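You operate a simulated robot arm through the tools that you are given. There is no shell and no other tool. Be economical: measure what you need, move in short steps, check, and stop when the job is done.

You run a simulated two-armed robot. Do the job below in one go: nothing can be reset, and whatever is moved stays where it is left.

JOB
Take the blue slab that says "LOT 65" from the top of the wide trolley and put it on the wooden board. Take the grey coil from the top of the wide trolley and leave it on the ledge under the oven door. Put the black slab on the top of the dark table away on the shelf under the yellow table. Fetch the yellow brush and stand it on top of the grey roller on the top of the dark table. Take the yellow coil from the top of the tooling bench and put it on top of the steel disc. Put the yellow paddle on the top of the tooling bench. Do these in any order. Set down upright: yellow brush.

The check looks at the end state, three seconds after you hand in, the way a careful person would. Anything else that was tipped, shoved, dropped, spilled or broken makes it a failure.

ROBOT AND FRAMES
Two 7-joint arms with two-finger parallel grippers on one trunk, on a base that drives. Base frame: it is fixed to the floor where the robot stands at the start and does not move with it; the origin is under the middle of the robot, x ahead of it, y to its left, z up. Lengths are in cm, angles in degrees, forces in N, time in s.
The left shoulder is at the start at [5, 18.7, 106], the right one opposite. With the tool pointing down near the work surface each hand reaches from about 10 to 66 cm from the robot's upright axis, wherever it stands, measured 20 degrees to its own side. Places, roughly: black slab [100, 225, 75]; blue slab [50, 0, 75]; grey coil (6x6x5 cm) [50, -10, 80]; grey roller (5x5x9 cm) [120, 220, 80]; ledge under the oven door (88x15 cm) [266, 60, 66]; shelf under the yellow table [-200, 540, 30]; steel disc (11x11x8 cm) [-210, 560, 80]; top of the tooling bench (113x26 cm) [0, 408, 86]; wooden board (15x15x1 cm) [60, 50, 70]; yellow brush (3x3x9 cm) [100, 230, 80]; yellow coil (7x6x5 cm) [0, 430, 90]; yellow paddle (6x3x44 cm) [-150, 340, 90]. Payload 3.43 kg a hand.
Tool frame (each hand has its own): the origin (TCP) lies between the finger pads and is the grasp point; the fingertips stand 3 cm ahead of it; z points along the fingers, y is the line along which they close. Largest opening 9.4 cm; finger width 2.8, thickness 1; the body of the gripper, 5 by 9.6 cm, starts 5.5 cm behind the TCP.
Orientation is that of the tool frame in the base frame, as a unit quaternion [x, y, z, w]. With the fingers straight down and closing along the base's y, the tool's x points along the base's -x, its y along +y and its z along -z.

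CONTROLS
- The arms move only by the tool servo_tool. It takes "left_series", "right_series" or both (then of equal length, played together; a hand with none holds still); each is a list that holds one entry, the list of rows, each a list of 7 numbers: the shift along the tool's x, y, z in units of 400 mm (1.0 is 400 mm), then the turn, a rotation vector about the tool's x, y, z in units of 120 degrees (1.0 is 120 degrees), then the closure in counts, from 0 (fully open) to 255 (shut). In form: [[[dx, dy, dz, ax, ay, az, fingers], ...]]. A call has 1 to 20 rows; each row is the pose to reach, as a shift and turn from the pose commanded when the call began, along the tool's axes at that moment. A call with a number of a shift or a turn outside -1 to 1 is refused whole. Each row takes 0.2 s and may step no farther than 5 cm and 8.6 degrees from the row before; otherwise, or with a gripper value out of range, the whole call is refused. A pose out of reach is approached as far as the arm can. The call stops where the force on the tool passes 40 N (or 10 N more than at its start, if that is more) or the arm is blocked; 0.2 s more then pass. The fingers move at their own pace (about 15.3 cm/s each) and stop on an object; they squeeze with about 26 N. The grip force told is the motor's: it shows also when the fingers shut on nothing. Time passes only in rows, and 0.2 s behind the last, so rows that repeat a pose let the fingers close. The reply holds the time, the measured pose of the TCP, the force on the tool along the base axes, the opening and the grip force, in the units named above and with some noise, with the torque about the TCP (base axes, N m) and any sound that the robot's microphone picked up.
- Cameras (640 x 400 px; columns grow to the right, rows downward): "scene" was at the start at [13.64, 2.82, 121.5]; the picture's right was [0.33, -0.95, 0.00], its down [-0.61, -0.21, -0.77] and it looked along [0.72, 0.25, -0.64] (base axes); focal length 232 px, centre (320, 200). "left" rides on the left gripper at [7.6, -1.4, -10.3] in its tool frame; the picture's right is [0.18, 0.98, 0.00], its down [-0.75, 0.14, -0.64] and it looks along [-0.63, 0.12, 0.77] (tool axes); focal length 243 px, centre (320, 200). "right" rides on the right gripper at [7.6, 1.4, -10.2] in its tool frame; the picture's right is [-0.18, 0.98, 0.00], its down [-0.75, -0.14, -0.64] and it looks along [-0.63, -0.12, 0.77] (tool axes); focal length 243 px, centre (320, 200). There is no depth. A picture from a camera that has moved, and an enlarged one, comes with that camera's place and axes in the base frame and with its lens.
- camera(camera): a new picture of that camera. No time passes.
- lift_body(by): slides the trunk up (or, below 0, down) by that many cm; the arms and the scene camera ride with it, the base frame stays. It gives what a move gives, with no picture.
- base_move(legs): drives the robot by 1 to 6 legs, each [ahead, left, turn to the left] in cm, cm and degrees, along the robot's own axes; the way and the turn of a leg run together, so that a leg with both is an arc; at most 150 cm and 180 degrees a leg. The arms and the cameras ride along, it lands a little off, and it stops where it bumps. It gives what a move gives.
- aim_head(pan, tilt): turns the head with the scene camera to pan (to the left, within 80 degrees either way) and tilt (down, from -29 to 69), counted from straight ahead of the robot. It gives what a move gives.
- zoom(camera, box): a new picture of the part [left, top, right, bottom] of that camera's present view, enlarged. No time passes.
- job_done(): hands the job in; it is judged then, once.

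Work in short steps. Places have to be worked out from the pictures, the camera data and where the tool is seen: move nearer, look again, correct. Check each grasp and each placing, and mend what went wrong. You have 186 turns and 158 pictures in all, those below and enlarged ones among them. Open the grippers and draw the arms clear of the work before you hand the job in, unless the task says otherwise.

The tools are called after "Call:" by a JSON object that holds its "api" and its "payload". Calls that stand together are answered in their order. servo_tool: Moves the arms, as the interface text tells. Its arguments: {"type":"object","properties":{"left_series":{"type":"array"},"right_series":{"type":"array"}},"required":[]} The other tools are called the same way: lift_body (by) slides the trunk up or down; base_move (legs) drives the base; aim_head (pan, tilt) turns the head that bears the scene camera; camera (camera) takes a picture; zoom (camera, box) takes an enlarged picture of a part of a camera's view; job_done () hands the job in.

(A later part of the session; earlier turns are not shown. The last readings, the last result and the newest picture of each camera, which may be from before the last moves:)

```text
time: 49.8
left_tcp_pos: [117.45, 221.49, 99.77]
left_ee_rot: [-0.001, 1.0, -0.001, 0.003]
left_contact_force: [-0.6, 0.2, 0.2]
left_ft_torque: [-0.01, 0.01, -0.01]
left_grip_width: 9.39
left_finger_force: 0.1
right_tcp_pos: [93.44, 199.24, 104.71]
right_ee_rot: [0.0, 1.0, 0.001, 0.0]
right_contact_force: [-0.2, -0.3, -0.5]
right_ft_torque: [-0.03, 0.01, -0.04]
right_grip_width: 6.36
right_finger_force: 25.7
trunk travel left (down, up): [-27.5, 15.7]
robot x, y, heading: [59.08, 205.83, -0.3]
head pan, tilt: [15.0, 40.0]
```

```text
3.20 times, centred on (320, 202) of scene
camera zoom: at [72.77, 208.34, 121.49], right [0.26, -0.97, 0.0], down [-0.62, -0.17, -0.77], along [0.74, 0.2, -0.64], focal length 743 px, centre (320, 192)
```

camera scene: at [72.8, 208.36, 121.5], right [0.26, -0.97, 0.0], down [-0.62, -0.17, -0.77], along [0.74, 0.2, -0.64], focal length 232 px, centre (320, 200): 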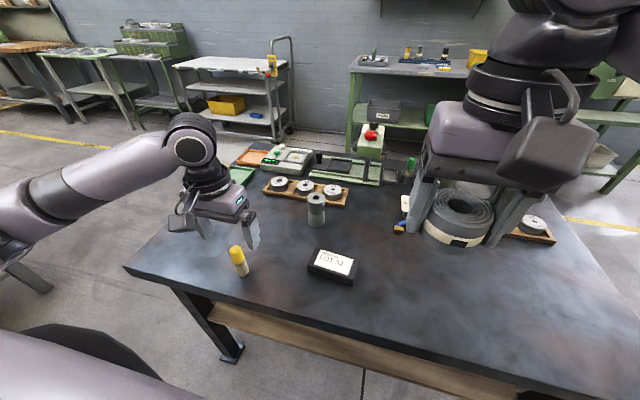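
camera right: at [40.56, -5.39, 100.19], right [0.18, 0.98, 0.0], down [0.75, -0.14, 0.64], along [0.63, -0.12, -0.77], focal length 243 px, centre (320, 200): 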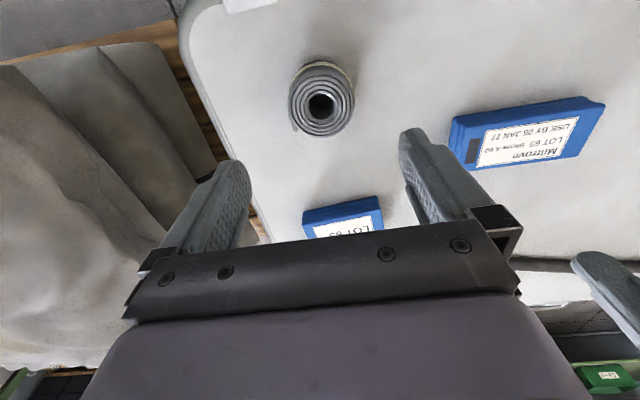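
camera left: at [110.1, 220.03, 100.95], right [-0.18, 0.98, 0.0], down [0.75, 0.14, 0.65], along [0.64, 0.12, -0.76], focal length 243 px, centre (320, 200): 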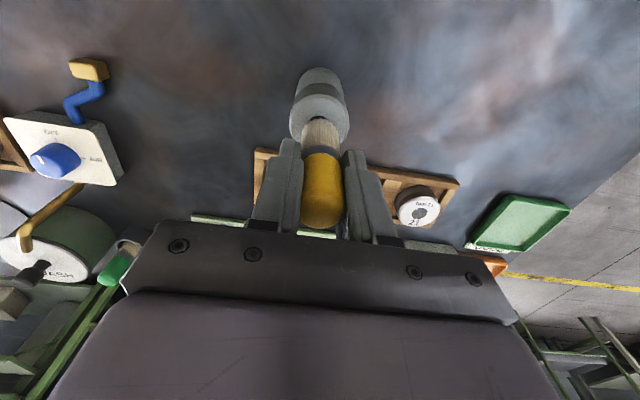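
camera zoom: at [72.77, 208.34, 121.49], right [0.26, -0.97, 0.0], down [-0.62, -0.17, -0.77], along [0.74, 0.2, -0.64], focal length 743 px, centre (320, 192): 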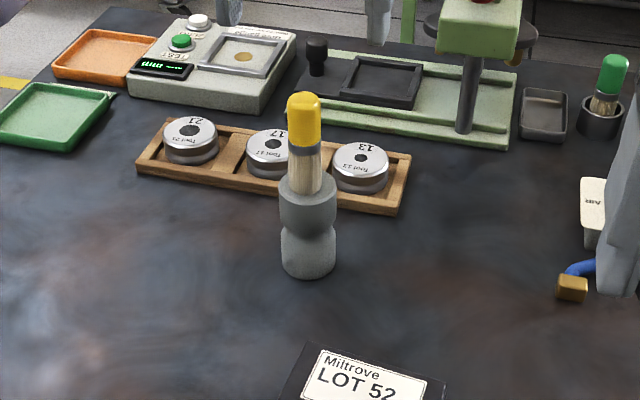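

The brush stands on the roller. Next I move the left hand, turned 90°, above the black slab, and shift the right hand 10 cm to the right for room.

Call:
{"api": "servo_tool", "payload": {"left_series": [[[0.03, -0.0186, 0, 0, 0, 0.068, 0], [0.061, -0.037, 0, 0, 0, 0.136, 0], [0.091, -0.056, 0, 0, 0, 0.2045, 0], [0.122, -0.0745, 0, 0, 0, 0.2727, 0], [0.152, -0.093, 0, 0, 0, 0.341, 0], [0.183, -0.112, 0, 0, 0, 0.409, 0], [0.213, -0.13, 0, 0, 0, 0.477, 0], [0.244, -0.149, 0, 0, 0, 0.545, 0], [0.274, -0.168, 0, 0, 0, 0.6136, 0], [0.305, -0.186, 0, 0, 0, 0.682, 0], [0.335, -0.205, 0, 0, 0, 0.75, 0], [0.335, -0.205, 0.08, 0, 0, 0.75, 0], [0.335, -0.205, 0.16, 0, 0, 0.75, 0]]], "right_series": [[[0, -0.05, 0, 0, 0, 0, 255], [0, -0.1, 0, 0, 0, 0, 255], [0, -0.15, 0, 0, 0, 0, 255], [0, -0.2, 0, 0, 0, 0, 255], [0, -0.25, 0, 0, 0, 0, 255], [0, -0.25, 0, 0, 0, 0, 255], [0, -0.25, 0, 0, 0, 0, 255], [0, -0.25, 0, 0, 0, 0, 255], [0, -0.25, 0, 0, 0, 0, 255], [0, -0.25, 0, 0, 0, 0, 255], [0, -0.25, 0, 0, 0, 0, 255], [0, -0.25, 0, 0, 0, 0, 255], [0, -0.25, 0, 0, 0, 0, 255]]]}}

Call:
{"api": "camera", "payload": {"camera": "left"}}

Call:
{"api": "camera", "payload": {"camera": "scene"}}

```text
time: 52.6
left_tcp_pos: [104.24, 213.19, 93.26]
left_ee_rot: [0.707, 0.707, 0.002, 0.004]
left_contact_force: [0.4, 0.4, 0.0]
left_ft_torque: [0.0, -0.03, -0.03]
left_grip_width: 9.4
left_finger_force: 0.1
right_tcp_pos: [93.52, 189.19, 104.64]
right_ee_rot: [0.0, 1.0, 0.001, 0.0]
right_contact_force: [0.0, 0.2, -0.2]
right_ft_torque: [0.0, 0.0, 0.01]
right_grip_width: 6.34
right_finger_force: 25.9
trunk travel left (down, up): [-27.5, 15.7]
robot x, y, heading: [58.95, 206.13, -0.2]
head pan, tilt: [15.0, 40.0]
```

```text
125 pictures are left
camera left: at [102.69, 220.9, 103.32], right [0.98, 0.18, 0.01], down [0.14, -0.75, 0.64], along [0.12, -0.63, -0.76], focal length 243 px, centre (320, 200)
```

left: 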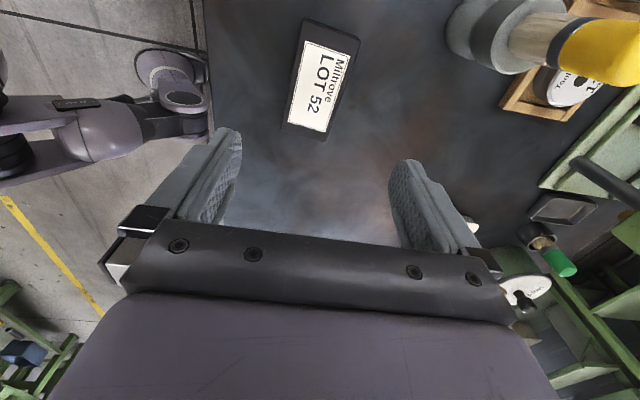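

```text
124 pictures are left
camera scene: at [72.81, 208.37, 121.5], right [0.26, -0.97, 0.0], down [-0.62, -0.17, -0.77], along [0.74, 0.2, -0.64], focal length 232 px, centre (320, 200)
```

scene: 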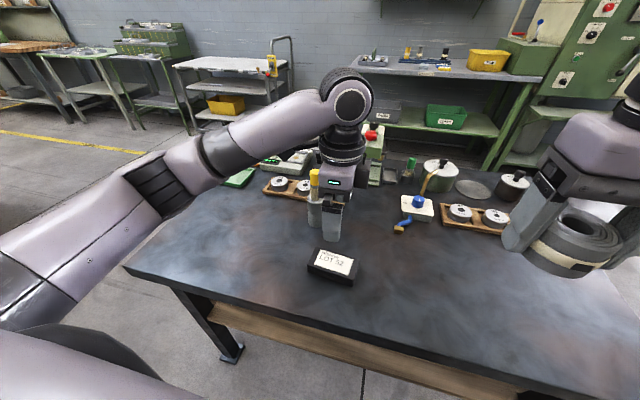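

The slab is centred at (103.9, 213.9), skewed ~4°. I correct, descend to TCP z≈77.5 and close.

Call:
{"api": "servo_tool", "payload": {"left_series": [[[0.008, -0.004, 0.1, 0, 0, 0.017, 0], [0.015, -0.008, 0.2, 0, 0, 0.033, 0], [0.015, -0.008, 0.3, 0, 0, 0.033, 0], [0.015, -0.008, 0.35, 0, 0, 0.033, 0], [0.015, -0.008, 0.38, 0, 0, 0.033, 0], [0.015, -0.008, 0.392, 0, 0, 0.033, 0], [0.015, -0.008, 0.392, 0, 0, 0.033, 0], [0.015, -0.008, 0.392, 0, 0, 0.033, 255], [0.015, -0.008, 0.392, 0, 0, 0.033, 255], [0.015, -0.008, 0.392, 0, 0, 0.033, 255]]]}}

Call:
{"api": "camera", "payload": {"camera": "left"}}

```text
time: 54.8
left_tcp_pos: [103.94, 213.7, 77.51]
left_ee_rot: [0.731, 0.682, 0.002, 0.004]
left_contact_force: [-0.7, -0.6, 0.5]
left_ft_torque: [-0.09, 0.06, -0.01]
left_grip_width: 5.76
left_finger_force: 25.6
right_tcp_pos: [93.49, 189.27, 104.61]
right_ee_rot: [0.0, 1.0, 0.001, 0.001]
right_contact_force: [0.2, -0.7, -0.7]
right_ft_torque: [-0.03, -0.01, -0.02]
right_grip_width: 6.34
right_finger_force: 26.1
trunk travel left (down, up): [-27.5, 15.7]
robot x, y, heading: [58.99, 206.05, -0.1]
head pan, tilt: [15.0, 40.0]
```

```text
123 pictures are left
camera left: at [102.86, 221.44, 87.61], right [0.99, 0.12, 0.01], down [0.09, -0.76, 0.64], along [0.08, -0.64, -0.76], focal length 243 px, centre (320, 200)
```

left: 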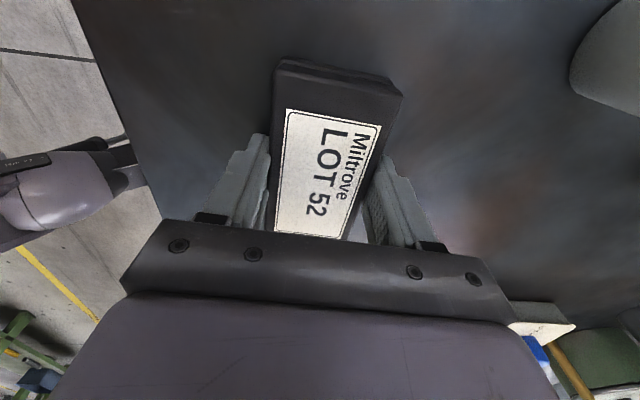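

The slab is held (5.76 cm). I lift straight to z≈102 and draw back to a carry pose.

Call:
{"api": "servo_tool", "payload": {"left_series": [[[0, 0, -0.05, 0, 0, 0, 255], [0, 0, -0.15, 0, 0, 0, 255], [0, 0, -0.27, 0, 0, 0, 255], [0, 0, -0.39, 0, 0, 0, 255], [0, 0, -0.51, 0, 0, 0, 255], [0, 0, -0.62, 0, 0, 0, 255], [0.07, -0.06, -0.62, 0, 0, 0, 255], [0.14, -0.12, -0.62, 0, 0, 0, 255], [0.21, -0.18, -0.62, 0, 0, 0, 255], [0.28, -0.24, -0.62, 0, 0, 0, 255]]]}}

Call:
{"api": "aim_head", "payload": {"pan": 45, "tilt": 30}}

Call:
{"api": "camera", "payload": {"camera": "scene"}}

```text
time: 57.0
left_tcp_pos: [94.69, 225.4, 102.21]
left_ee_rot: [0.731, 0.682, 0.002, 0.004]
left_contact_force: [0.6, -1.5, -2.9]
left_ft_torque: [-0.01, 0.01, 0.01]
left_grip_width: 5.76
left_finger_force: 26.3
right_tcp_pos: [93.49, 189.3, 104.69]
right_ee_rot: [0.0, 1.0, 0.0, 0.0]
right_contact_force: [-0.2, 0.0, -2.7]
right_ft_torque: [-0.04, 0.01, 0.03]
right_grip_width: 6.38
right_finger_force: 26.1
trunk travel left (down, up): [-27.5, 15.7]
robot x, y, heading: [59.34, 206.28, 0.2]
head pan, tilt: [15.0, 40.0]
```

```text
time: 58.0
left_tcp_pos: [94.94, 225.33, 102.32]
left_ee_rot: [0.731, 0.683, 0.002, 0.003]
left_contact_force: [1.4, 0.2, -2.0]
left_ft_torque: [0.02, -0.01, -0.02]
left_grip_width: 5.77
left_finger_force: 26.6
right_tcp_pos: [93.52, 189.31, 104.67]
right_ee_rot: [0.001, 1.0, 0.001, 0.0]
right_contact_force: [-0.9, -0.9, -1.3]
right_ft_torque: [0.0, -0.02, 0.02]
right_grip_width: 6.34
right_finger_force: 25.9
trunk travel left (down, up): [-27.5, 15.7]
robot x, y, heading: [58.55, 206.56, -0.2]
head pan, tilt: [45.0, 30.0]
```

```text
122 pictures are left
camera scene: at [71.01, 212.56, 123.02], right [0.71, -0.71, 0.0], down [-0.35, -0.35, -0.87], along [0.61, 0.61, -0.5], focal length 232 px, centre (320, 200)
```

scene: 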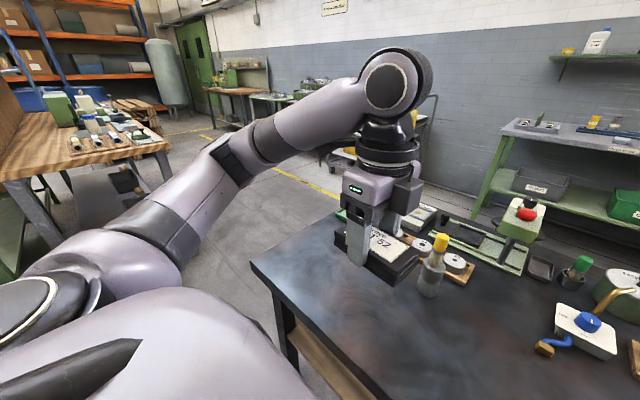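

There's a passage between the dark table's left end (y≈262) and the tooling bench corner (y≈347). I drive to (49, 304) and look ahead before passing.

Call:
{"api": "base_move", "payload": {"legs": [[-10, 97, 0]]}}

Call:
{"api": "aim_head", "payload": {"pan": 10, "tilt": 35}}

Call:
{"api": "camera", "payload": {"camera": "scene"}}

Call:
{"api": "aim_head", "payload": {"pan": 75, "tilt": 35}}

Call:
{"api": "camera", "payload": {"camera": "scene"}}

```text
time: 66.7
left_tcp_pos: [85.77, 320.22, 102.25]
left_ee_rot: [0.735, 0.678, 0.002, 0.003]
left_contact_force: [1.0, 0.2, -2.2]
left_ft_torque: [-0.02, 0.01, -0.02]
left_grip_width: 5.76
left_finger_force: 25.9
right_tcp_pos: [84.11, 284.12, 104.58]
right_ee_rot: [0.006, 1.0, 0.001, 0.0]
right_contact_force: [-0.4, -0.1, 0.3]
right_ft_torque: [-0.03, -0.01, 0.01]
right_grip_width: 6.36
right_finger_force: 26.1
trunk travel left (down, up): [-27.5, 15.7]
robot x, y, heading: [49.87, 301.22, -0.8]
head pan, tilt: [45.0, 30.0]
```

```text
time: 67.7
left_tcp_pos: [85.9, 320.17, 102.19]
left_ee_rot: [0.735, 0.678, 0.001, 0.003]
left_contact_force: [0.2, 0.1, -2.9]
left_ft_torque: [0.0, -0.02, -0.03]
left_grip_width: 5.75
left_finger_force: 26.3
right_tcp_pos: [84.11, 284.2, 104.65]
right_ee_rot: [0.006, 1.0, 0.0, 0.0]
right_contact_force: [0.0, -0.1, -2.1]
right_ft_torque: [-0.01, -0.02, -0.01]
right_grip_width: 6.35
right_finger_force: 26.1
trunk travel left (down, up): [-27.5, 15.7]
robot x, y, heading: [50.12, 301.5, -0.7]
head pan, tilt: [10.0, 35.0]
```

```text
121 pictures are left
camera scene: at [64.08, 302.85, 122.25], right [0.16, -0.99, 0.0], down [-0.57, -0.09, -0.82], along [0.81, 0.13, -0.57], focal length 232 px, centre (320, 200)
```

scene: 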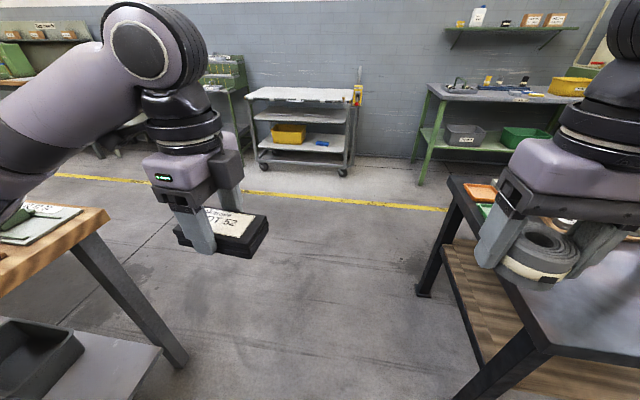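

```text
time: 69.0
left_tcp_pos: [85.99, 320.27, 102.33]
left_ee_rot: [0.735, 0.678, 0.001, 0.003]
left_contact_force: [0.0, -0.2, -2.1]
left_ft_torque: [0.02, 0.04, 0.02]
left_grip_width: 5.74
left_finger_force: 26.0
right_tcp_pos: [84.06, 284.21, 104.6]
right_ee_rot: [0.005, 1.0, 0.001, -0.001]
right_contact_force: [0.1, -0.5, -0.9]
right_ft_torque: [0.03, 0.01, 0.02]
right_grip_width: 6.36
right_finger_force: 25.5
trunk travel left (down, up): [-27.5, 15.7]
robot x, y, heading: [49.71, 300.92, -0.7]
head pan, tilt: [75.0, 35.0]
```

```text
120 pictures are left
camera scene: at [57.8, 309.91, 122.25], right [0.96, -0.27, 0.0], down [-0.16, -0.55, -0.82], along [0.22, 0.79, -0.57], focal length 232 px, centre (320, 200)
```

scene: 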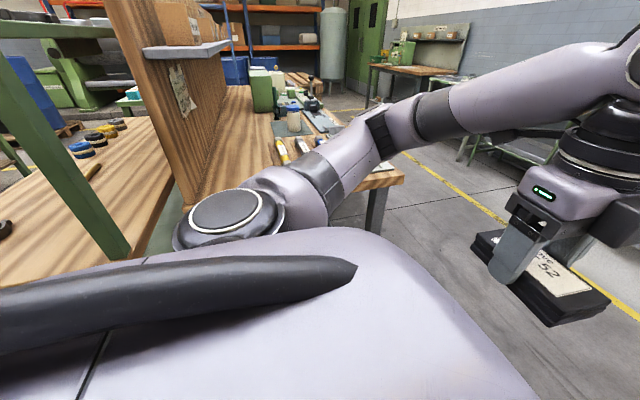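

Passage is clear ahead (table edge y≈260, bench y≈362). I drive through and around behind the table toward the oven.

Call:
{"api": "base_move", "payload": {"legs": [[150, 2, 0.7], [0, -110, 0]]}}

Call:
{"api": "aim_head", "payload": {"pan": -30, "tilt": 35}}

Call:
{"api": "camera", "payload": {"camera": "scene"}}

```text
refused: leg 1 is longer than a leg can be; nothing moved
```

```text
time: 70.9
left_tcp_pos: [86.05, 320.21, 102.29]
left_ee_rot: [0.735, 0.678, 0.002, 0.003]
left_contact_force: [0.5, 0.0, -1.1]
left_ft_torque: [-0.02, 0.0, 0.0]
left_grip_width: 5.76
left_finger_force: 26.5
right_tcp_pos: [84.06, 284.28, 104.66]
right_ee_rot: [0.007, 1.0, 0.001, 0.0]
right_contact_force: [-0.1, 0.5, -1.5]
right_ft_torque: [-0.02, 0.03, -0.04]
right_grip_width: 6.34
right_finger_force: 25.9
trunk travel left (down, up): [-27.5, 15.7]
robot x, y, heading: [49.82, 301.98, -0.9]
head pan, tilt: [-30.0, 35.0]
```

```text
119 pictures are left
camera scene: at [62.96, 296.93, 122.25], right [-0.51, -0.86, 0.0], down [-0.49, 0.29, -0.82], along [0.7, -0.42, -0.57], focal length 232 px, centre (320, 200)
```

scene: 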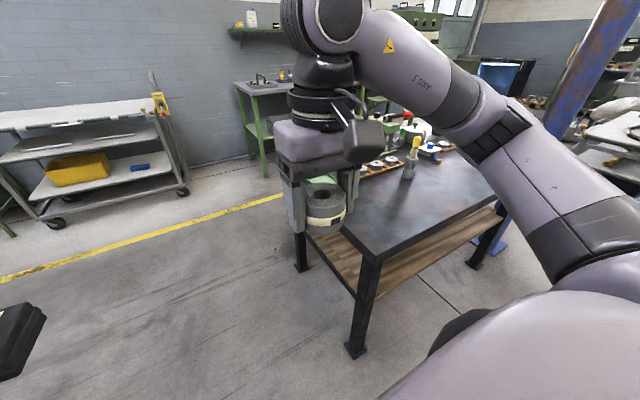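

The leg exceeded 150 cm. I retry with a slightly shorter leg.

Call:
{"api": "base_move", "payload": {"legs": [[148, 2, 0.7], [0, -110, 0]]}}

Call:
{"api": "camera", "payload": {"camera": "scene"}}

```text
time: 87.7
left_tcp_pos: [233.04, 210.81, 102.3]
left_ee_rot: [0.737, 0.676, 0.002, 0.003]
left_contact_force: [0.0, 0.0, -2.1]
left_ft_torque: [0.02, -0.05, -0.01]
left_grip_width: 5.77
left_finger_force: 25.8
right_tcp_pos: [230.91, 174.8, 104.69]
right_ee_rot: [0.009, 1.0, 0.001, 0.001]
right_contact_force: [-0.2, -0.4, -1.6]
right_ft_torque: [-0.02, -0.01, -0.01]
right_grip_width: 6.33
right_finger_force: 25.7
trunk travel left (down, up): [-27.5, 15.7]
robot x, y, heading: [196.88, 192.12, -1.3]
head pan, tilt: [-30.0, 35.0]
```

```text
118 pictures are left
camera scene: at [209.92, 187.62, 122.25], right [-0.52, -0.86, 0.0], down [-0.49, 0.3, -0.82], along [0.7, -0.42, -0.57], focal length 232 px, centre (320, 200)
```

scene: 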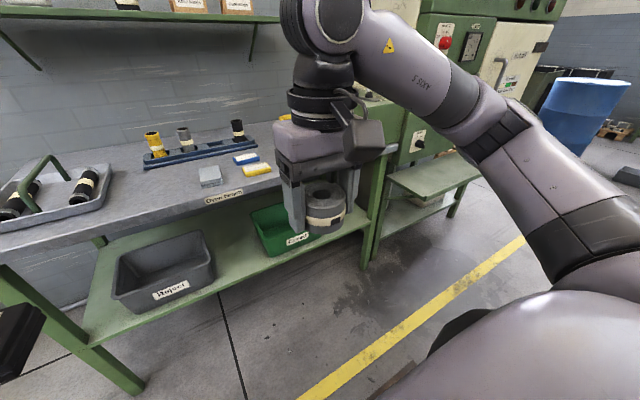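

The crow bench is ahead-left, the ledge to the right. I continue right to y≈78.

Call:
{"api": "base_move", "payload": {"legs": [[0, -114, 1.3]]}}

Call:
{"api": "aim_head", "payload": {"pan": -5, "tilt": 40}}

Call:
{"api": "camera", "payload": {"camera": "scene"}}

Call:
{"api": "camera", "payload": {"camera": "right"}}

```text
time: 97.9
left_tcp_pos: [231.5, 98.87, 102.28]
left_ee_rot: [0.731, 0.683, 0.001, 0.001]
left_contact_force: [-0.1, 1.5, -1.8]
left_ft_torque: [0.01, 0.02, 0.02]
left_grip_width: 5.76
left_finger_force: 26.0
right_tcp_pos: [230.03, 62.72, 104.57]
right_ee_rot: [0.001, 1.0, 0.001, -0.001]
right_contact_force: [-0.3, 0.0, -1.7]
right_ft_torque: [0.0, -0.01, -0.01]
right_grip_width: 6.34
right_finger_force: 25.8
trunk travel left (down, up): [-27.5, 15.7]
robot x, y, heading: [195.87, 79.82, 0.1]
head pan, tilt: [-30.0, 35.0]
```

```text
time: 98.8
left_tcp_pos: [231.57, 98.87, 102.29]
left_ee_rot: [0.731, 0.682, 0.002, 0.003]
left_contact_force: [0.1, -0.3, -2.3]
left_ft_torque: [0.02, 0.02, -0.01]
left_grip_width: 5.75
left_finger_force: 25.9
right_tcp_pos: [230.09, 62.71, 104.59]
right_ee_rot: [0.0, 1.0, 0.001, -0.001]
right_contact_force: [-0.7, -0.1, -1.4]
right_ft_torque: [0.01, 0.01, -0.01]
right_grip_width: 6.35
right_finger_force: 26.4
trunk travel left (down, up): [-27.5, 15.7]
robot x, y, heading: [195.7, 79.56, -0.0]
head pan, tilt: [-5.0, 40.0]
```

```text
117 pictures are left
camera scene: at [209.69, 78.9, 121.49], right [-0.09, -1.0, 0.0], down [-0.64, 0.06, -0.77], along [0.76, -0.07, -0.64], focal length 232 px, centre (320, 200)
```

scene: 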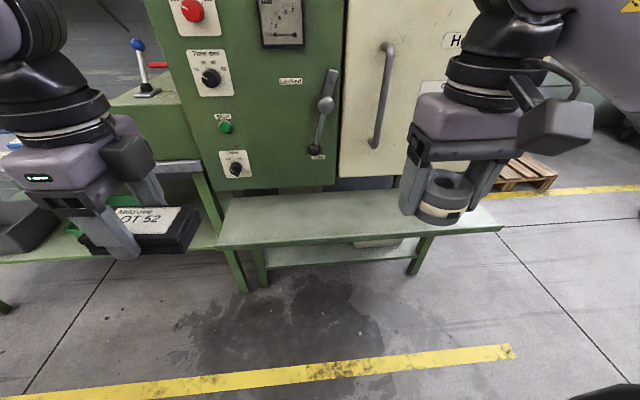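

```text
116 pictures are left
camera right: at [222.46, 64.19, 115.0], right [0.18, 0.98, 0.0], down [0.75, -0.14, 0.64], along [0.63, -0.12, -0.77], focal length 243 px, centre (320, 200)
```

right: 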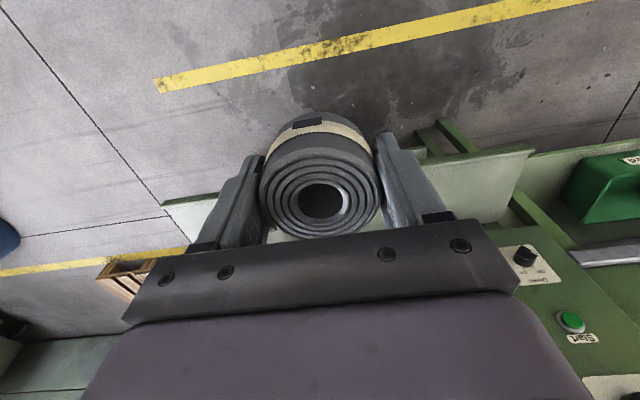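

The ledge front is at x≈257, and spans y≈14…106. The door handle hangs near y≈57, so I'll place the coil near (263.5, 37). I drive 19 ahead and 22 right.

Call:
{"api": "base_move", "payload": {"legs": [[0, -22, 0], [18, 0, 0]]}}

Call:
{"api": "camera", "payload": {"camera": "scene"}}

```text
time: 102.5
left_tcp_pos: [249.41, 76.86, 102.06]
left_ee_rot: [0.73, 0.684, 0.002, 0.003]
left_contact_force: [-0.2, 0.0, -2.5]
left_ft_torque: [0.03, -0.01, -0.03]
left_grip_width: 5.76
left_finger_force: 26.0
right_tcp_pos: [248.07, 40.66, 104.65]
right_ee_rot: [-0.001, 1.0, 0.002, 0.0]
right_contact_force: [0.8, -0.7, -1.0]
right_ft_torque: [0.0, 0.0, 0.0]
right_grip_width: 6.32
right_finger_force: 25.5
trunk travel left (down, up): [-27.5, 15.7]
robot x, y, heading: [213.27, 57.66, 0.2]
head pan, tilt: [-5.0, 40.0]
```

```text
115 pictures are left
camera scene: at [227.65, 56.82, 121.48], right [-0.09, -1.0, 0.0], down [-0.64, 0.06, -0.77], along [0.76, -0.07, -0.64], focal length 232 px, centre (320, 200)
```

scene: 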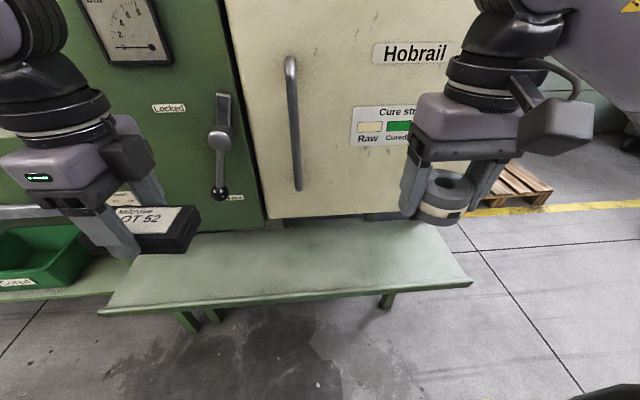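

I move the right hand over the ledge at (263.5, 38), lowering to z≈85, then look.

Call:
{"api": "servo_tool", "payload": {"right_series": [[[-0.06, -0.011, 0.08, 0, 0, 0, 255], [-0.125, -0.022, 0.16, 0, 0, 0, 255], [-0.19, -0.033, 0.24, 0, 0, 0, 255], [-0.255, -0.045, 0.32, 0, 0, 0, 255], [-0.32, -0.056, 0.4, 0, 0, 0, 255], [-0.3875, -0.0675, 0.49, 0, 0, 0, 255], [-0.3875, -0.0675, 0.49, 0, 0, 0, 255]]]}}

Call:
{"api": "camera", "payload": {"camera": "scene"}}

Call:
{"api": "camera", "payload": {"camera": "right"}}

```text
time: 104.0
left_tcp_pos: [249.42, 76.84, 102.29]
left_ee_rot: [0.73, 0.683, 0.003, 0.003]
left_contact_force: [-0.7, -0.6, -2.3]
left_ft_torque: [0.0, 0.02, 0.0]
left_grip_width: 5.77
left_finger_force: 26.2
right_tcp_pos: [263.32, 38.07, 84.89]
right_ee_rot: [-0.002, 1.0, 0.0, 0.0]
right_contact_force: [0.5, -0.5, -2.1]
right_ft_torque: [-0.02, 0.02, -0.01]
right_grip_width: 6.35
right_finger_force: 26.4
trunk travel left (down, up): [-27.5, 15.7]
robot x, y, heading: [213.43, 57.72, -0.0]
head pan, tilt: [-5.0, 40.0]
```

```text
114 pictures are left
camera scene: at [227.61, 56.82, 121.49], right [-0.09, -1.0, 0.0], down [-0.64, 0.06, -0.77], along [0.76, -0.07, -0.64], focal length 232 px, centre (320, 200)
```

scene: 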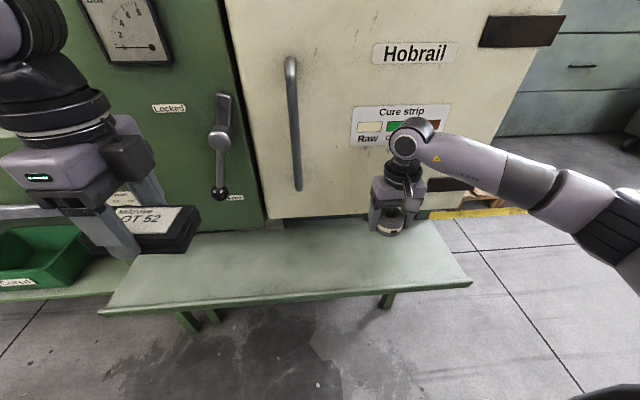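

```text
113 pictures are left
camera right: at [255.78, 39.49, 95.2], right [0.18, 0.98, 0.0], down [0.75, -0.14, 0.64], along [0.63, -0.12, -0.77], focal length 243 px, centre (320, 200)
```

right: 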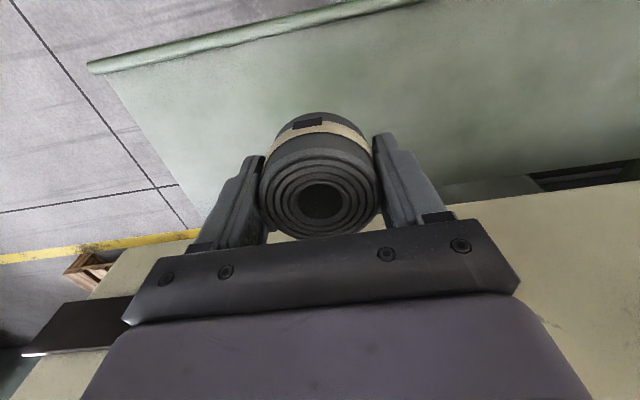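

The ledge is clear below. I lower to near contact, nudging 0.8 cm forward.

Call:
{"api": "servo_tool", "payload": {"right_series": [[[-0.02, 0, 0.1, 0, 0, 0, 255], [-0.02, 0, 0.2, 0, 0, 0, 255], [-0.02, 0, 0.3, 0, 0, 0, 255], [-0.02, 0, 0.36, 0, 0, 0, 255], [-0.02, 0, 0.38, 0, 0, 0, 255], [-0.02, 0, 0.388, 0, 0, 0, 255], [-0.02, 0, 0.395, 0, 0, 0, 255], [-0.02, 0, 0.402, 0, 0, 0, 255], [-0.02, 0, 0.41, 0, 0, 0, 255]]]}}

```text
time: 106.0
left_tcp_pos: [249.45, 76.78, 102.28]
left_ee_rot: [0.73, 0.683, 0.001, 0.003]
left_contact_force: [-0.8, -0.3, -1.7]
left_ft_torque: [0.01, 0.0, -0.01]
left_grip_width: 5.78
left_finger_force: 26.1
right_tcp_pos: [264.35, 38.01, 68.61]
right_ee_rot: [-0.001, 1.0, 0.001, 0.0]
right_contact_force: [0.4, -0.2, -0.1]
right_ft_torque: [0.01, 0.01, 0.02]
right_grip_width: 6.36
right_finger_force: 26.2
trunk travel left (down, up): [-27.5, 15.7]
robot x, y, heading: [213.62, 57.83, 0.1]
head pan, tilt: [-5.0, 40.0]
```

No contact yet at 68.6; I continue in small steps.

Call:
{"api": "servo_tool", "payload": {"right_series": [[[0, 0, 0.007, 0, 0, 0, 255], [0, 0, 0.014, 0, 0, 0, 255], [0, 0, 0.02, 0, 0, 0, 255], [0, 0, 0.026, 0, 0, 0, 255], [0, 0, 0.032, 0, 0, 0, 255], [0, 0, 0.038, 0, 0, 0, 255]]]}}

Call:
{"api": "zoom", "payload": {"camera": "scene", "box": [320, 180, 480, 280]}}

```text
time: 106.9
left_tcp_pos: [249.04, 76.78, 102.41]
left_ee_rot: [0.731, 0.683, 0.002, 0.004]
left_contact_force: [-0.5, 0.6, -3.4]
left_ft_torque: [0.0, -0.02, 0.0]
left_grip_width: 5.78
left_finger_force: 26.5
right_tcp_pos: [264.48, 38.03, 68.55]
right_ee_rot: [0.0, 1.0, 0.001, 0.001]
right_contact_force: [-11.3, -1.1, 18.3]
right_ft_torque: [-0.49, 0.19, -0.24]
right_grip_width: 6.34
right_finger_force: 25.9
trunk travel left (down, up): [-27.5, 15.7]
robot x, y, heading: [213.61, 57.53, 0.1]
head pan, tilt: [-5.0, 40.0]
stopped in row 4 (right hand): the force on the tool passed its limit at 43 N (the readings are from after the stop); the commanded pose is now the measured one
```

```text
4.00 times, centred on (400, 230) of scene
camera zoom: at [227.33, 56.83, 121.53], right [-0.09, -1.0, 0.0], down [-0.64, 0.06, -0.77], along [0.76, -0.07, -0.64], focal length 928 px, centre (0, 80)
```

zoom: 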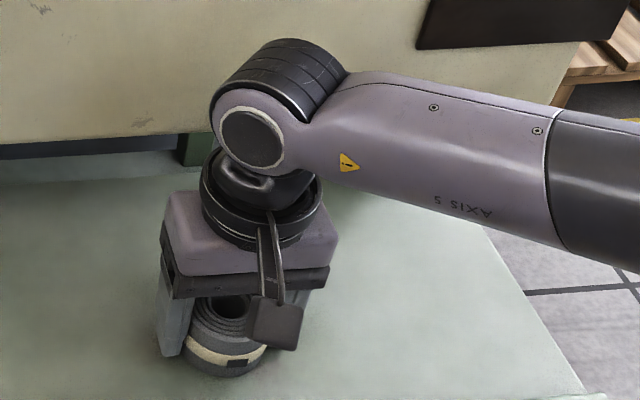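

Firm contact with the ledge. I release and rise.

Call:
{"api": "servo_tool", "payload": {"right_series": [[[0, 0, -0.005, 0, 0, 0, 200], [0, 0, -0.005, 0, 0, 0, 0], [0, 0, -0.005, 0, 0, 0, 0], [0, 0, -0.1, 0, 0, 0, 0], [0, 0, -0.2, 0, 0, 0, 0], [0.05, 0, -0.3, 0, 0, 0, 0], [0.15, 0, -0.38, 0, 0, 0, 0], [0.25, 0.03, -0.46, 0, 0, 0, 0], [0.33, 0.06, -0.54, 0, 0, 0, 0], [0.4, 0.1, -0.62, 0, 0, 0, 0], [0.4, 0.15, -0.72, 0, 0, 0, 0], [0.4, 0.2, -0.82, 0, 0, 0, 0], [0.4, 0.2, -0.9, 0, 0, 0, 0]]]}}

Call:
{"api": "camera", "payload": {"camera": "scene"}}

```text
refused: row 7 steps farther than a row can; nothing moved
```

```text
111 pictures are left
camera scene: at [227.33, 56.83, 121.53], right [-0.09, -1.0, 0.0], down [-0.64, 0.06, -0.77], along [0.76, -0.07, -0.64], focal length 232 px, centre (320, 200)
```

scene: 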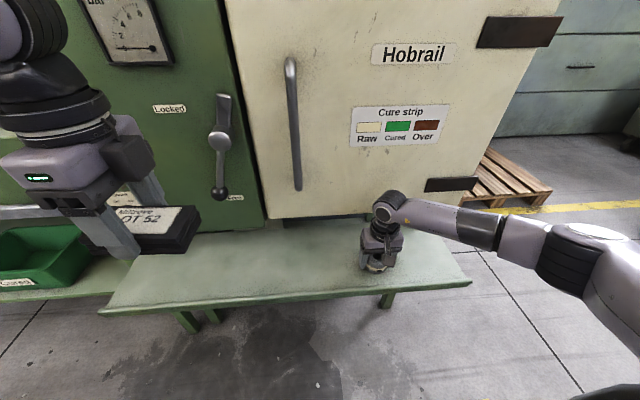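

One step was too long; retry with smaller steps.

Call:
{"api": "servo_tool", "payload": {"right_series": [[[0, 0, -0.005, 0, 0, 0, 200], [0, 0, -0.005, 0, 0, 0, 0], [0, 0, -0.005, 0, 0, 0, 0], [0, 0, -0.09, 0, 0, 0, 0], [0, 0, -0.18, 0, 0, 0, 0], [0.03, 0, -0.27, 0, 0, 0, 0], [0.1, 0, -0.35, 0, 0, 0, 0], [0.18, 0.02, -0.43, 0, 0, 0, 0], [0.26, 0.04, -0.51, 0, 0, 0, 0], [0.34, 0.06, -0.59, 0, 0, 0, 0], [0.4, 0.1, -0.67, 0, 0, 0, 0], [0.4, 0.15, -0.75, 0, 0, 0, 0], [0.4, 0.2, -0.83, 0, 0, 0, 0], [0.4, 0.2, -0.9, 0, 0, 0, 0]]]}}

Call:
{"api": "camera", "payload": {"camera": "scene"}}

```text
time: 109.9
left_tcp_pos: [249.34, 76.76, 102.24]
left_ee_rot: [0.73, 0.684, 0.002, 0.003]
left_contact_force: [0.1, -0.1, -2.3]
left_ft_torque: [0.02, 0.03, -0.01]
left_grip_width: 5.74
left_finger_force: 25.4
right_tcp_pos: [248.48, 45.86, 104.19]
right_ee_rot: [-0.001, 1.0, 0.001, 0.003]
right_contact_force: [-0.8, -0.1, -0.6]
right_ft_torque: [0.0, 0.01, 0.01]
right_grip_width: 9.38
right_finger_force: 0.1
trunk travel left (down, up): [-27.5, 15.7]
robot x, y, heading: [213.24, 57.75, 0.0]
head pan, tilt: [-5.0, 40.0]
```

```text
110 pictures are left
camera scene: at [227.57, 56.81, 121.49], right [-0.09, -1.0, 0.0], down [-0.64, 0.06, -0.77], along [0.76, -0.07, -0.64], focal length 232 px, centre (320, 200)
```

scene: 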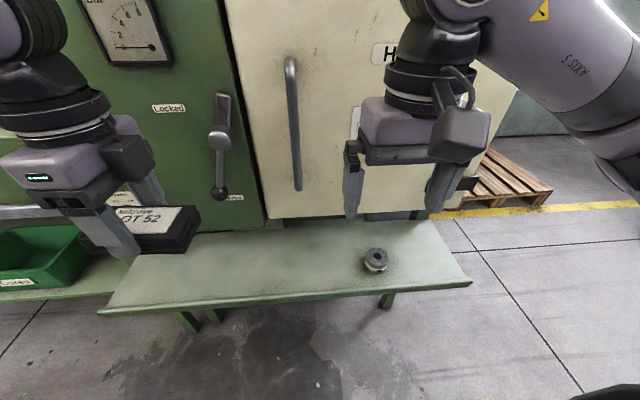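

The coil stands on the ledge. I retrace my way behind the dark table.

Call:
{"api": "base_move", "payload": {"legs": [[-17, 0, 0], [0, 125, 0], [0, 122, 0]]}}

Call:
{"api": "aim_head", "payload": {"pan": 80, "tilt": 25}}

Call:
{"api": "camera", "payload": {"camera": "scene"}}

```text
time: 132.7
left_tcp_pos: [228.2, 324.05, 102.2]
left_ee_rot: [0.727, 0.687, 0.002, 0.003]
left_contact_force: [-0.2, -0.7, -3.2]
left_ft_torque: [0.01, -0.01, -0.02]
left_grip_width: 5.77
left_finger_force: 26.4
right_tcp_pos: [227.86, 293.22, 104.08]
right_ee_rot: [-0.005, 1.0, 0.0, 0.002]
right_contact_force: [0.2, -0.4, -0.5]
right_ft_torque: [0.01, -0.01, -0.01]
right_grip_width: 9.4
right_finger_force: 0.1
trunk travel left (down, up): [-27.5, 15.7]
robot x, y, heading: [192.27, 304.38, 0.5]
head pan, tilt: [-5.0, 40.0]
```

```text
time: 134.3
left_tcp_pos: [228.19, 324.09, 102.35]
left_ee_rot: [0.726, 0.687, 0.001, 0.003]
left_contact_force: [0.6, -1.1, -2.3]
left_ft_torque: [0.0, 0.0, 0.0]
left_grip_width: 5.75
left_finger_force: 25.9
right_tcp_pos: [227.79, 293.2, 104.07]
right_ee_rot: [-0.006, 1.0, 0.0, 0.001]
right_contact_force: [-0.2, -0.4, -0.3]
right_ft_torque: [-0.01, 0.01, -0.01]
right_grip_width: 9.38
right_finger_force: 0.1
trunk travel left (down, up): [-27.5, 15.7]
robot x, y, heading: [192.33, 304.99, 0.5]
head pan, tilt: [80.0, 25.0]
```

```text
109 pictures are left
camera scene: at [199.72, 313.6, 123.82], right [0.99, -0.16, 0.0], down [-0.07, -0.42, -0.91], along [0.15, 0.89, -0.42], focal length 232 px, centre (320, 200)
```

scene: 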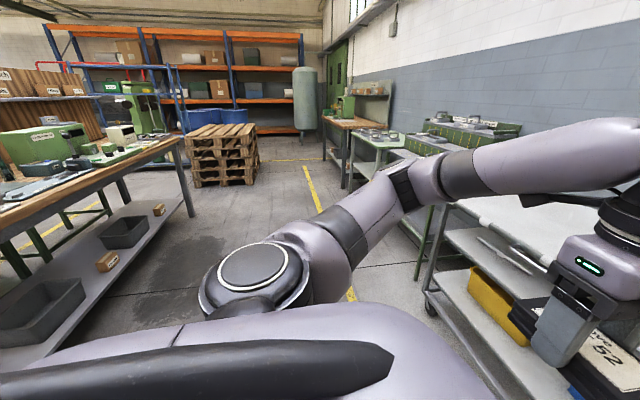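

I drive back through the passage and on to about (-45, 303), since the tooling bench seems to run along y with a pegboard on it; then look.

Call:
{"api": "base_move", "payload": {"legs": [[-146, 0, -0.5], [-90, 0, 0]]}}

Call:
{"api": "aim_head", "payload": {"pan": 60, "tilt": 25}}

Call:
{"api": "camera", "payload": {"camera": "scene"}}

```text
time: 143.8
left_tcp_pos: [40.35, 321.38, 102.14]
left_ee_rot: [0.746, 0.666, 0.004, -0.003]
left_contact_force: [-0.5, -0.4, -2.0]
left_ft_torque: [-0.01, 0.0, -0.04]
left_grip_width: 5.74
left_finger_force: 25.8
right_tcp_pos: [39.18, 291.38, 104.21]
right_ee_rot: [0.005, 1.0, 0.003, 0.001]
right_contact_force: [0.2, 0.3, -1.1]
right_ft_torque: [0.01, 0.0, 0.01]
right_grip_width: 9.41
right_finger_force: 0.0
trunk travel left (down, up): [-27.5, 15.7]
robot x, y, heading: [4.25, 303.35, -1.0]
head pan, tilt: [80.0, 25.0]
stopped in leg 2: the robot was blocked; the commanded pose is now the measured one
```

```text
time: 144.6
left_tcp_pos: [40.4, 321.32, 102.12]
left_ee_rot: [0.745, 0.667, 0.004, -0.002]
left_contact_force: [-0.4, 0.5, -2.9]
left_ft_torque: [0.0, -0.03, 0.01]
left_grip_width: 5.79
left_finger_force: 26.2
right_tcp_pos: [39.25, 291.41, 104.1]
right_ee_rot: [0.005, 1.0, 0.003, 0.002]
right_contact_force: [-0.3, -1.3, 0.7]
right_ft_torque: [0.01, 0.0, 0.0]
right_grip_width: 9.41
right_finger_force: 0.0
trunk travel left (down, up): [-27.5, 15.7]
robot x, y, heading: [4.14, 303.44, -0.9]
head pan, tilt: [60.0, 25.0]
```

```text
108 pictures are left
camera scene: at [14.86, 311.09, 123.84], right [0.86, -0.51, 0.0], down [-0.22, -0.36, -0.91], along [0.46, 0.78, -0.42], focal length 232 px, centre (320, 200)
```

scene: 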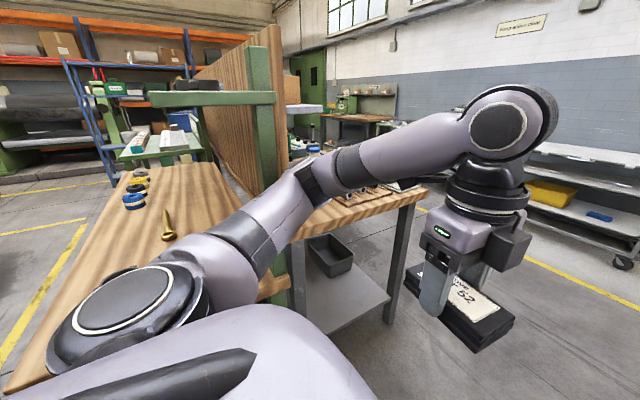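

Something blocked the way back, and I can't see behind. I go forward a little and turn to face the bench (+y) so I can look west.

Call:
{"api": "base_move", "payload": {"legs": [[15, 0, 0], [0, -8, 0], [0, 0, 91]]}}

Call:
{"api": "aim_head", "payload": {"pan": 75, "tilt": 30}}

Call:
{"api": "camera", "payload": {"camera": "scene"}}

Call:
{"api": "aim_head", "payload": {"pan": 15, "tilt": 35}}

Call:
{"api": "camera", "payload": {"camera": "scene"}}

```text
time: 150.9
left_tcp_pos: [-0.86, 330.24, 102.04]
left_ee_rot: [0.027, 1.0, 0.002, -0.001]
left_contact_force: [0.6, 0.1, -2.5]
left_ft_torque: [-0.02, 0.03, 0.0]
left_grip_width: 5.75
left_finger_force: 25.9
right_tcp_pos: [29.14, 330.92, 104.3]
right_ee_rot: [0.723, -0.691, -0.003, -0.002]
right_contact_force: [-0.9, 0.1, -0.5]
right_ft_torque: [0.01, 0.04, 0.04]
right_grip_width: 9.41
right_finger_force: 0.1
trunk travel left (down, up): [-27.5, 15.7]
robot x, y, heading: [18.98, 295.14, 92.5]
head pan, tilt: [60.0, 25.0]
```

```text
time: 151.7
left_tcp_pos: [-0.78, 330.34, 102.03]
left_ee_rot: [0.026, 1.0, 0.003, -0.001]
left_contact_force: [0.4, -0.3, -2.2]
left_ft_torque: [0.0, 0.01, 0.02]
left_grip_width: 5.76
left_finger_force: 25.7
right_tcp_pos: [29.19, 330.9, 104.23]
right_ee_rot: [0.723, -0.691, -0.003, -0.001]
right_contact_force: [0.0, 0.3, 0.1]
right_ft_torque: [0.01, 0.0, -0.01]
right_grip_width: 9.42
right_finger_force: 0.1
trunk travel left (down, up): [-27.5, 15.7]
robot x, y, heading: [19.06, 295.24, 92.3]
head pan, tilt: [75.0, 30.0]
```

```text
107 pictures are left
camera scene: at [9.88, 303.33, 123.03], right [0.22, 0.98, 0.0], down [0.49, -0.11, -0.87], along [-0.85, 0.19, -0.5], focal length 232 px, centre (320, 200)
```

scene: 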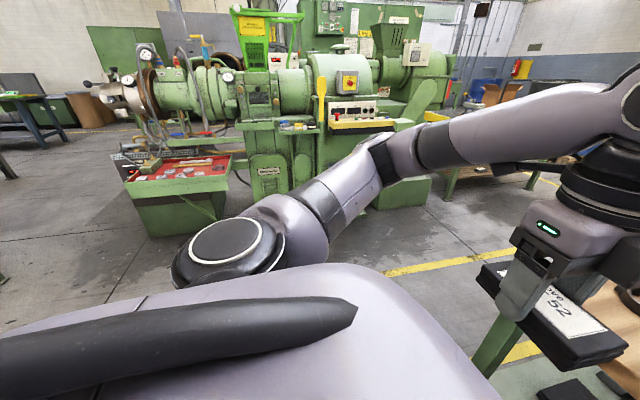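

```text
time: 153.0
left_tcp_pos: [-0.83, 330.37, 101.97]
left_ee_rot: [0.027, 1.0, 0.003, -0.002]
left_contact_force: [0.5, 0.2, -2.0]
left_ft_torque: [0.04, 0.01, -0.02]
left_grip_width: 5.76
left_finger_force: 25.8
right_tcp_pos: [29.2, 330.93, 104.36]
right_ee_rot: [0.723, -0.691, -0.002, -0.001]
right_contact_force: [0.0, -0.3, 0.3]
right_ft_torque: [0.0, -0.02, -0.03]
right_grip_width: 9.41
right_finger_force: 0.0
trunk travel left (down, up): [-27.5, 15.7]
robot x, y, heading: [19.29, 295.75, 92.6]
head pan, tilt: [15.0, 35.0]
```

```text
106 pictures are left
camera scene: at [16.07, 309.76, 122.25], right [0.95, 0.3, 0.0], down [0.17, -0.55, -0.82], along [-0.25, 0.78, -0.57], focal length 232 px, centre (320, 200)
```

scene: 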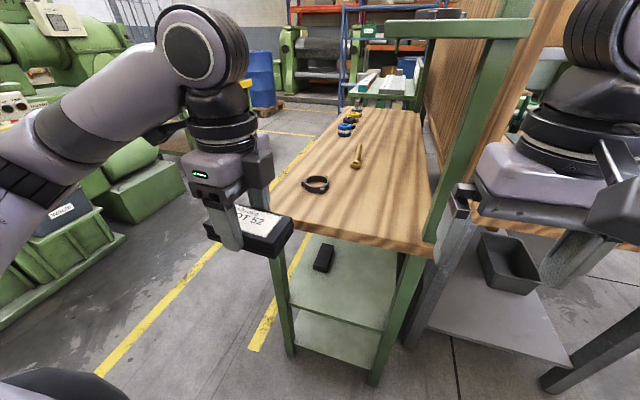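

The left elbow probably brushed the green upright; the floor to the west is clear. I zoom in on the bench top to find the yellow coil and its space.

Call:
{"api": "zoom", "payload": {"camera": "scene", "box": [270, 60, 450, 260]}}

Call:
{"api": "aim_head", "payload": {"pan": 55, "tilt": 15}}

Call:
{"api": "camera", "payload": {"camera": "scene"}}

```text
2.00 times, centred on (360, 160) of scene
camera zoom: at [16.07, 309.76, 122.25], right [0.95, 0.3, 0.0], down [0.17, -0.55, -0.82], along [-0.25, 0.78, -0.57], focal length 464 px, centre (240, 280)
```

zoom: 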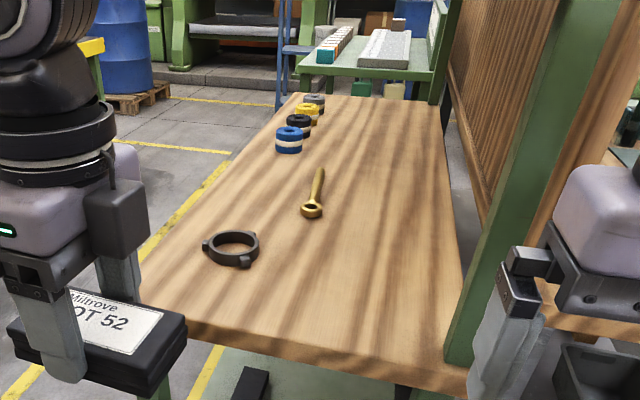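

```text
time: 154.1
left_tcp_pos: [-0.77, 330.3, 102.12]
left_ee_rot: [0.026, 1.0, 0.002, -0.002]
left_contact_force: [0.4, -0.1, -2.0]
left_ft_torque: [0.01, 0.03, -0.03]
left_grip_width: 5.78
left_finger_force: 26.0
right_tcp_pos: [29.19, 330.81, 104.26]
right_ee_rot: [0.723, -0.691, -0.003, -0.002]
right_contact_force: [0.2, -0.3, 0.6]
right_ft_torque: [0.0, 0.03, -0.01]
right_grip_width: 9.41
right_finger_force: 0.0
trunk travel left (down, up): [-27.5, 15.7]
robot x, y, heading: [19.16, 295.82, 92.3]
head pan, tilt: [55.0, 15.0]
```

```text
104 pictures are left
camera scene: at [10.84, 306.39, 125.44], right [0.54, 0.84, 0.0], down [0.22, -0.14, -0.97], along [-0.81, 0.52, -0.26], focal length 232 px, centre (320, 200)
```

scene: 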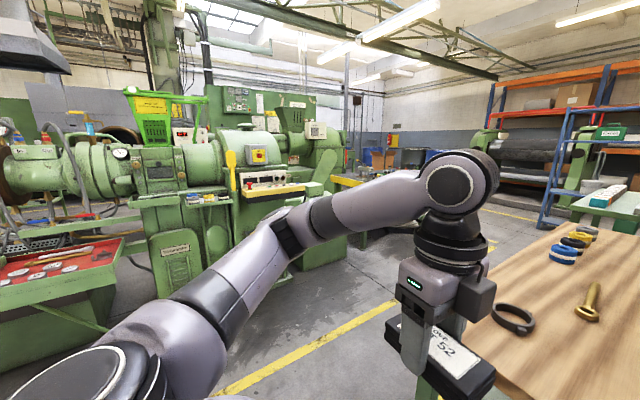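

The yellow coil is third in a row of coils near (-4.6, 430). The yellow paddle appears upright at the green machine; zoom in on it.

Call:
{"api": "zoom", "payload": {"camera": "scene", "box": [160, 100, 340, 220]}}

```text
3.33 times, centred on (250, 160) of scene
camera zoom: at [10.84, 306.39, 125.44], right [0.54, 0.84, 0.0], down [0.22, -0.14, -0.97], along [-0.81, 0.52, -0.26], focal length 774 px, centre (553, 333)
```

zoom: 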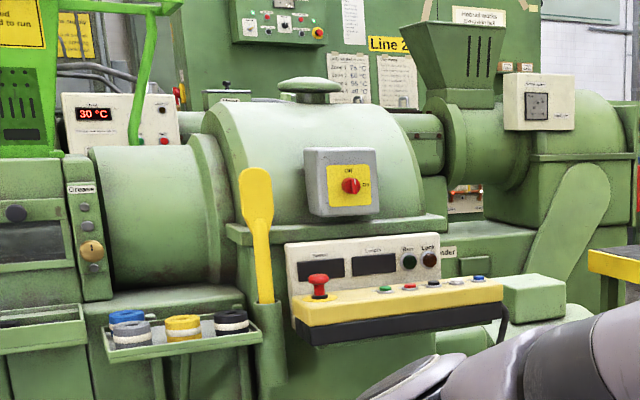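

The paddle stands in a pocket on the machine, handle down, at about (-150, 341), rim z≈90, blade top ≈117, blade width along y. I will grasp its handle horizontally with the right hand. I back off, turn to face -x and drive toward it.

Call:
{"api": "base_move", "payload": {"legs": [[-28, 0, 0], [0, 0, 87.5], [100, 0, 0]]}}

Call:
{"api": "aim_head", "payload": {"pan": -40, "tilt": 25}}

Call:
{"api": "camera", "payload": {"camera": "scene"}}

```text
time: 164.6
left_tcp_pos: [-112.86, 243.2, 102.18]
left_ee_rot: [-0.687, 0.727, 0.0, -0.003]
left_contact_force: [0.0, -0.4, -2.0]
left_ft_torque: [0.01, -0.01, 0.02]
left_grip_width: 5.76
left_finger_force: 26.9
right_tcp_pos: [-113.31, 273.24, 104.21]
right_ee_rot: [1.0, 0.021, -0.003, 0.001]
right_contact_force: [0.1, -0.7, 0.0]
right_ft_torque: [-0.01, 0.0, 0.01]
right_grip_width: 9.4
right_finger_force: 0.2
trunk travel left (down, up): [-27.5, 15.7]
robot x, y, heading: [-77.92, 263.1, -177.9]
head pan, tilt: [55.0, 15.0]
```

```text
time: 166.3
left_tcp_pos: [-112.72, 243.16, 102.15]
left_ee_rot: [-0.686, 0.727, 0.001, -0.003]
left_contact_force: [0.1, -0.1, -1.7]
left_ft_torque: [0.0, 0.02, 0.0]
left_grip_width: 5.76
left_finger_force: 26.5
right_tcp_pos: [-113.33, 273.18, 104.24]
right_ee_rot: [1.0, 0.021, -0.003, 0.001]
right_contact_force: [-0.6, 0.5, -0.7]
right_ft_torque: [0.01, 0.0, 0.04]
right_grip_width: 9.41
right_finger_force: 0.1
trunk travel left (down, up): [-27.5, 15.7]
robot x, y, heading: [-77.64, 263.17, -177.8]
head pan, tilt: [-40.0, 25.0]
```

```text
102 pictures are left
camera scene: at [-91.23, 268.5, 123.83], right [0.61, 0.79, 0.0], down [0.33, -0.26, -0.91], along [-0.72, 0.56, -0.42], focal length 232 px, centre (320, 200)
```

scene: 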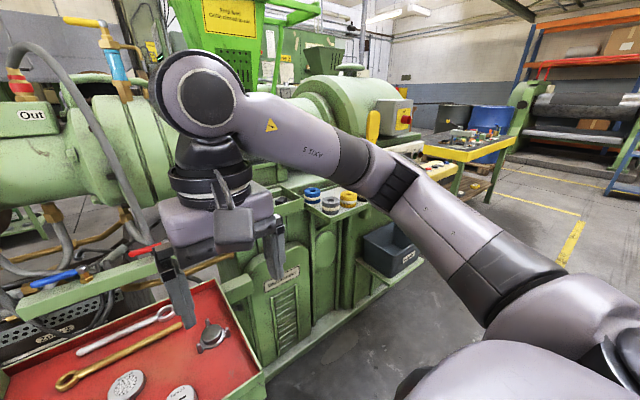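

The red tool tray is in front, so I slide sideways to y≈323 at this x and look at the paddle.

Call:
{"api": "base_move", "payload": {"legs": [[0, -60, -2.2]]}}

Call:
{"api": "aim_head", "payload": {"pan": -8, "tilt": 30}}

Call:
{"api": "camera", "payload": {"camera": "scene"}}

Call:
{"api": "camera", "payload": {"camera": "right"}}

```text
time: 172.0
left_tcp_pos: [-114.64, 304.2, 102.13]
left_ee_rot: [-0.674, 0.739, 0.001, -0.004]
left_contact_force: [-0.3, 0.4, -2.7]
left_ft_torque: [0.01, -0.03, -0.01]
left_grip_width: 5.76
left_finger_force: 25.9
right_tcp_pos: [-114.1, 334.19, 104.28]
right_ee_rot: [1.0, 0.004, -0.002, 0.002]
right_contact_force: [-0.4, 0.1, 0.2]
right_ft_torque: [-0.04, -0.04, -0.01]
right_grip_width: 9.39
right_finger_force: 0.0
trunk travel left (down, up): [-27.5, 15.7]
robot x, y, heading: [-79.2, 322.83, -179.9]
head pan, tilt: [-40.0, 25.0]
```

```text
time: 173.0
left_tcp_pos: [-114.67, 304.14, 102.1]
left_ee_rot: [-0.674, 0.739, 0.001, -0.003]
left_contact_force: [-0.1, -0.6, -1.8]
left_ft_torque: [-0.01, 0.01, 0.02]
left_grip_width: 5.77
left_finger_force: 25.3
right_tcp_pos: [-114.2, 334.17, 104.29]
right_ee_rot: [1.0, 0.003, -0.003, 0.001]
right_contact_force: [0.0, -0.6, 0.8]
right_ft_torque: [-0.05, -0.05, 0.0]
right_grip_width: 9.4
right_finger_force: 0.1
trunk travel left (down, up): [-27.5, 15.7]
robot x, y, heading: [-79.26, 322.93, -179.9]
head pan, tilt: [-8.0, 30.0]
```

```text
101 pictures are left
camera scene: at [-94.14, 324.04, 123.03], right [0.14, 0.99, 0.0], down [0.5, -0.07, -0.87], along [-0.86, 0.12, -0.5], focal length 232 px, centre (320, 200)
```

scene: 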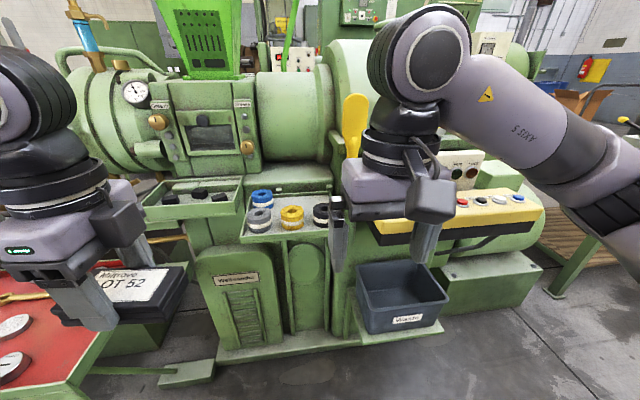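

```text
100 pictures are left
camera right: at [-106.44, 332.83, 114.56], right [-0.18, -0.98, 0.0], down [-0.75, 0.14, 0.65], along [-0.64, 0.11, -0.76], focal length 243 px, centre (320, 200)
```

right: 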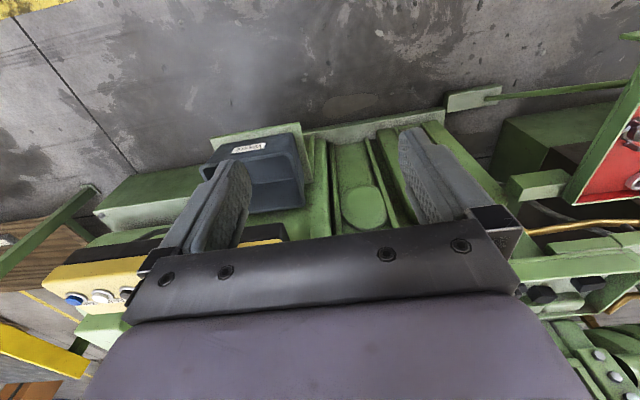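

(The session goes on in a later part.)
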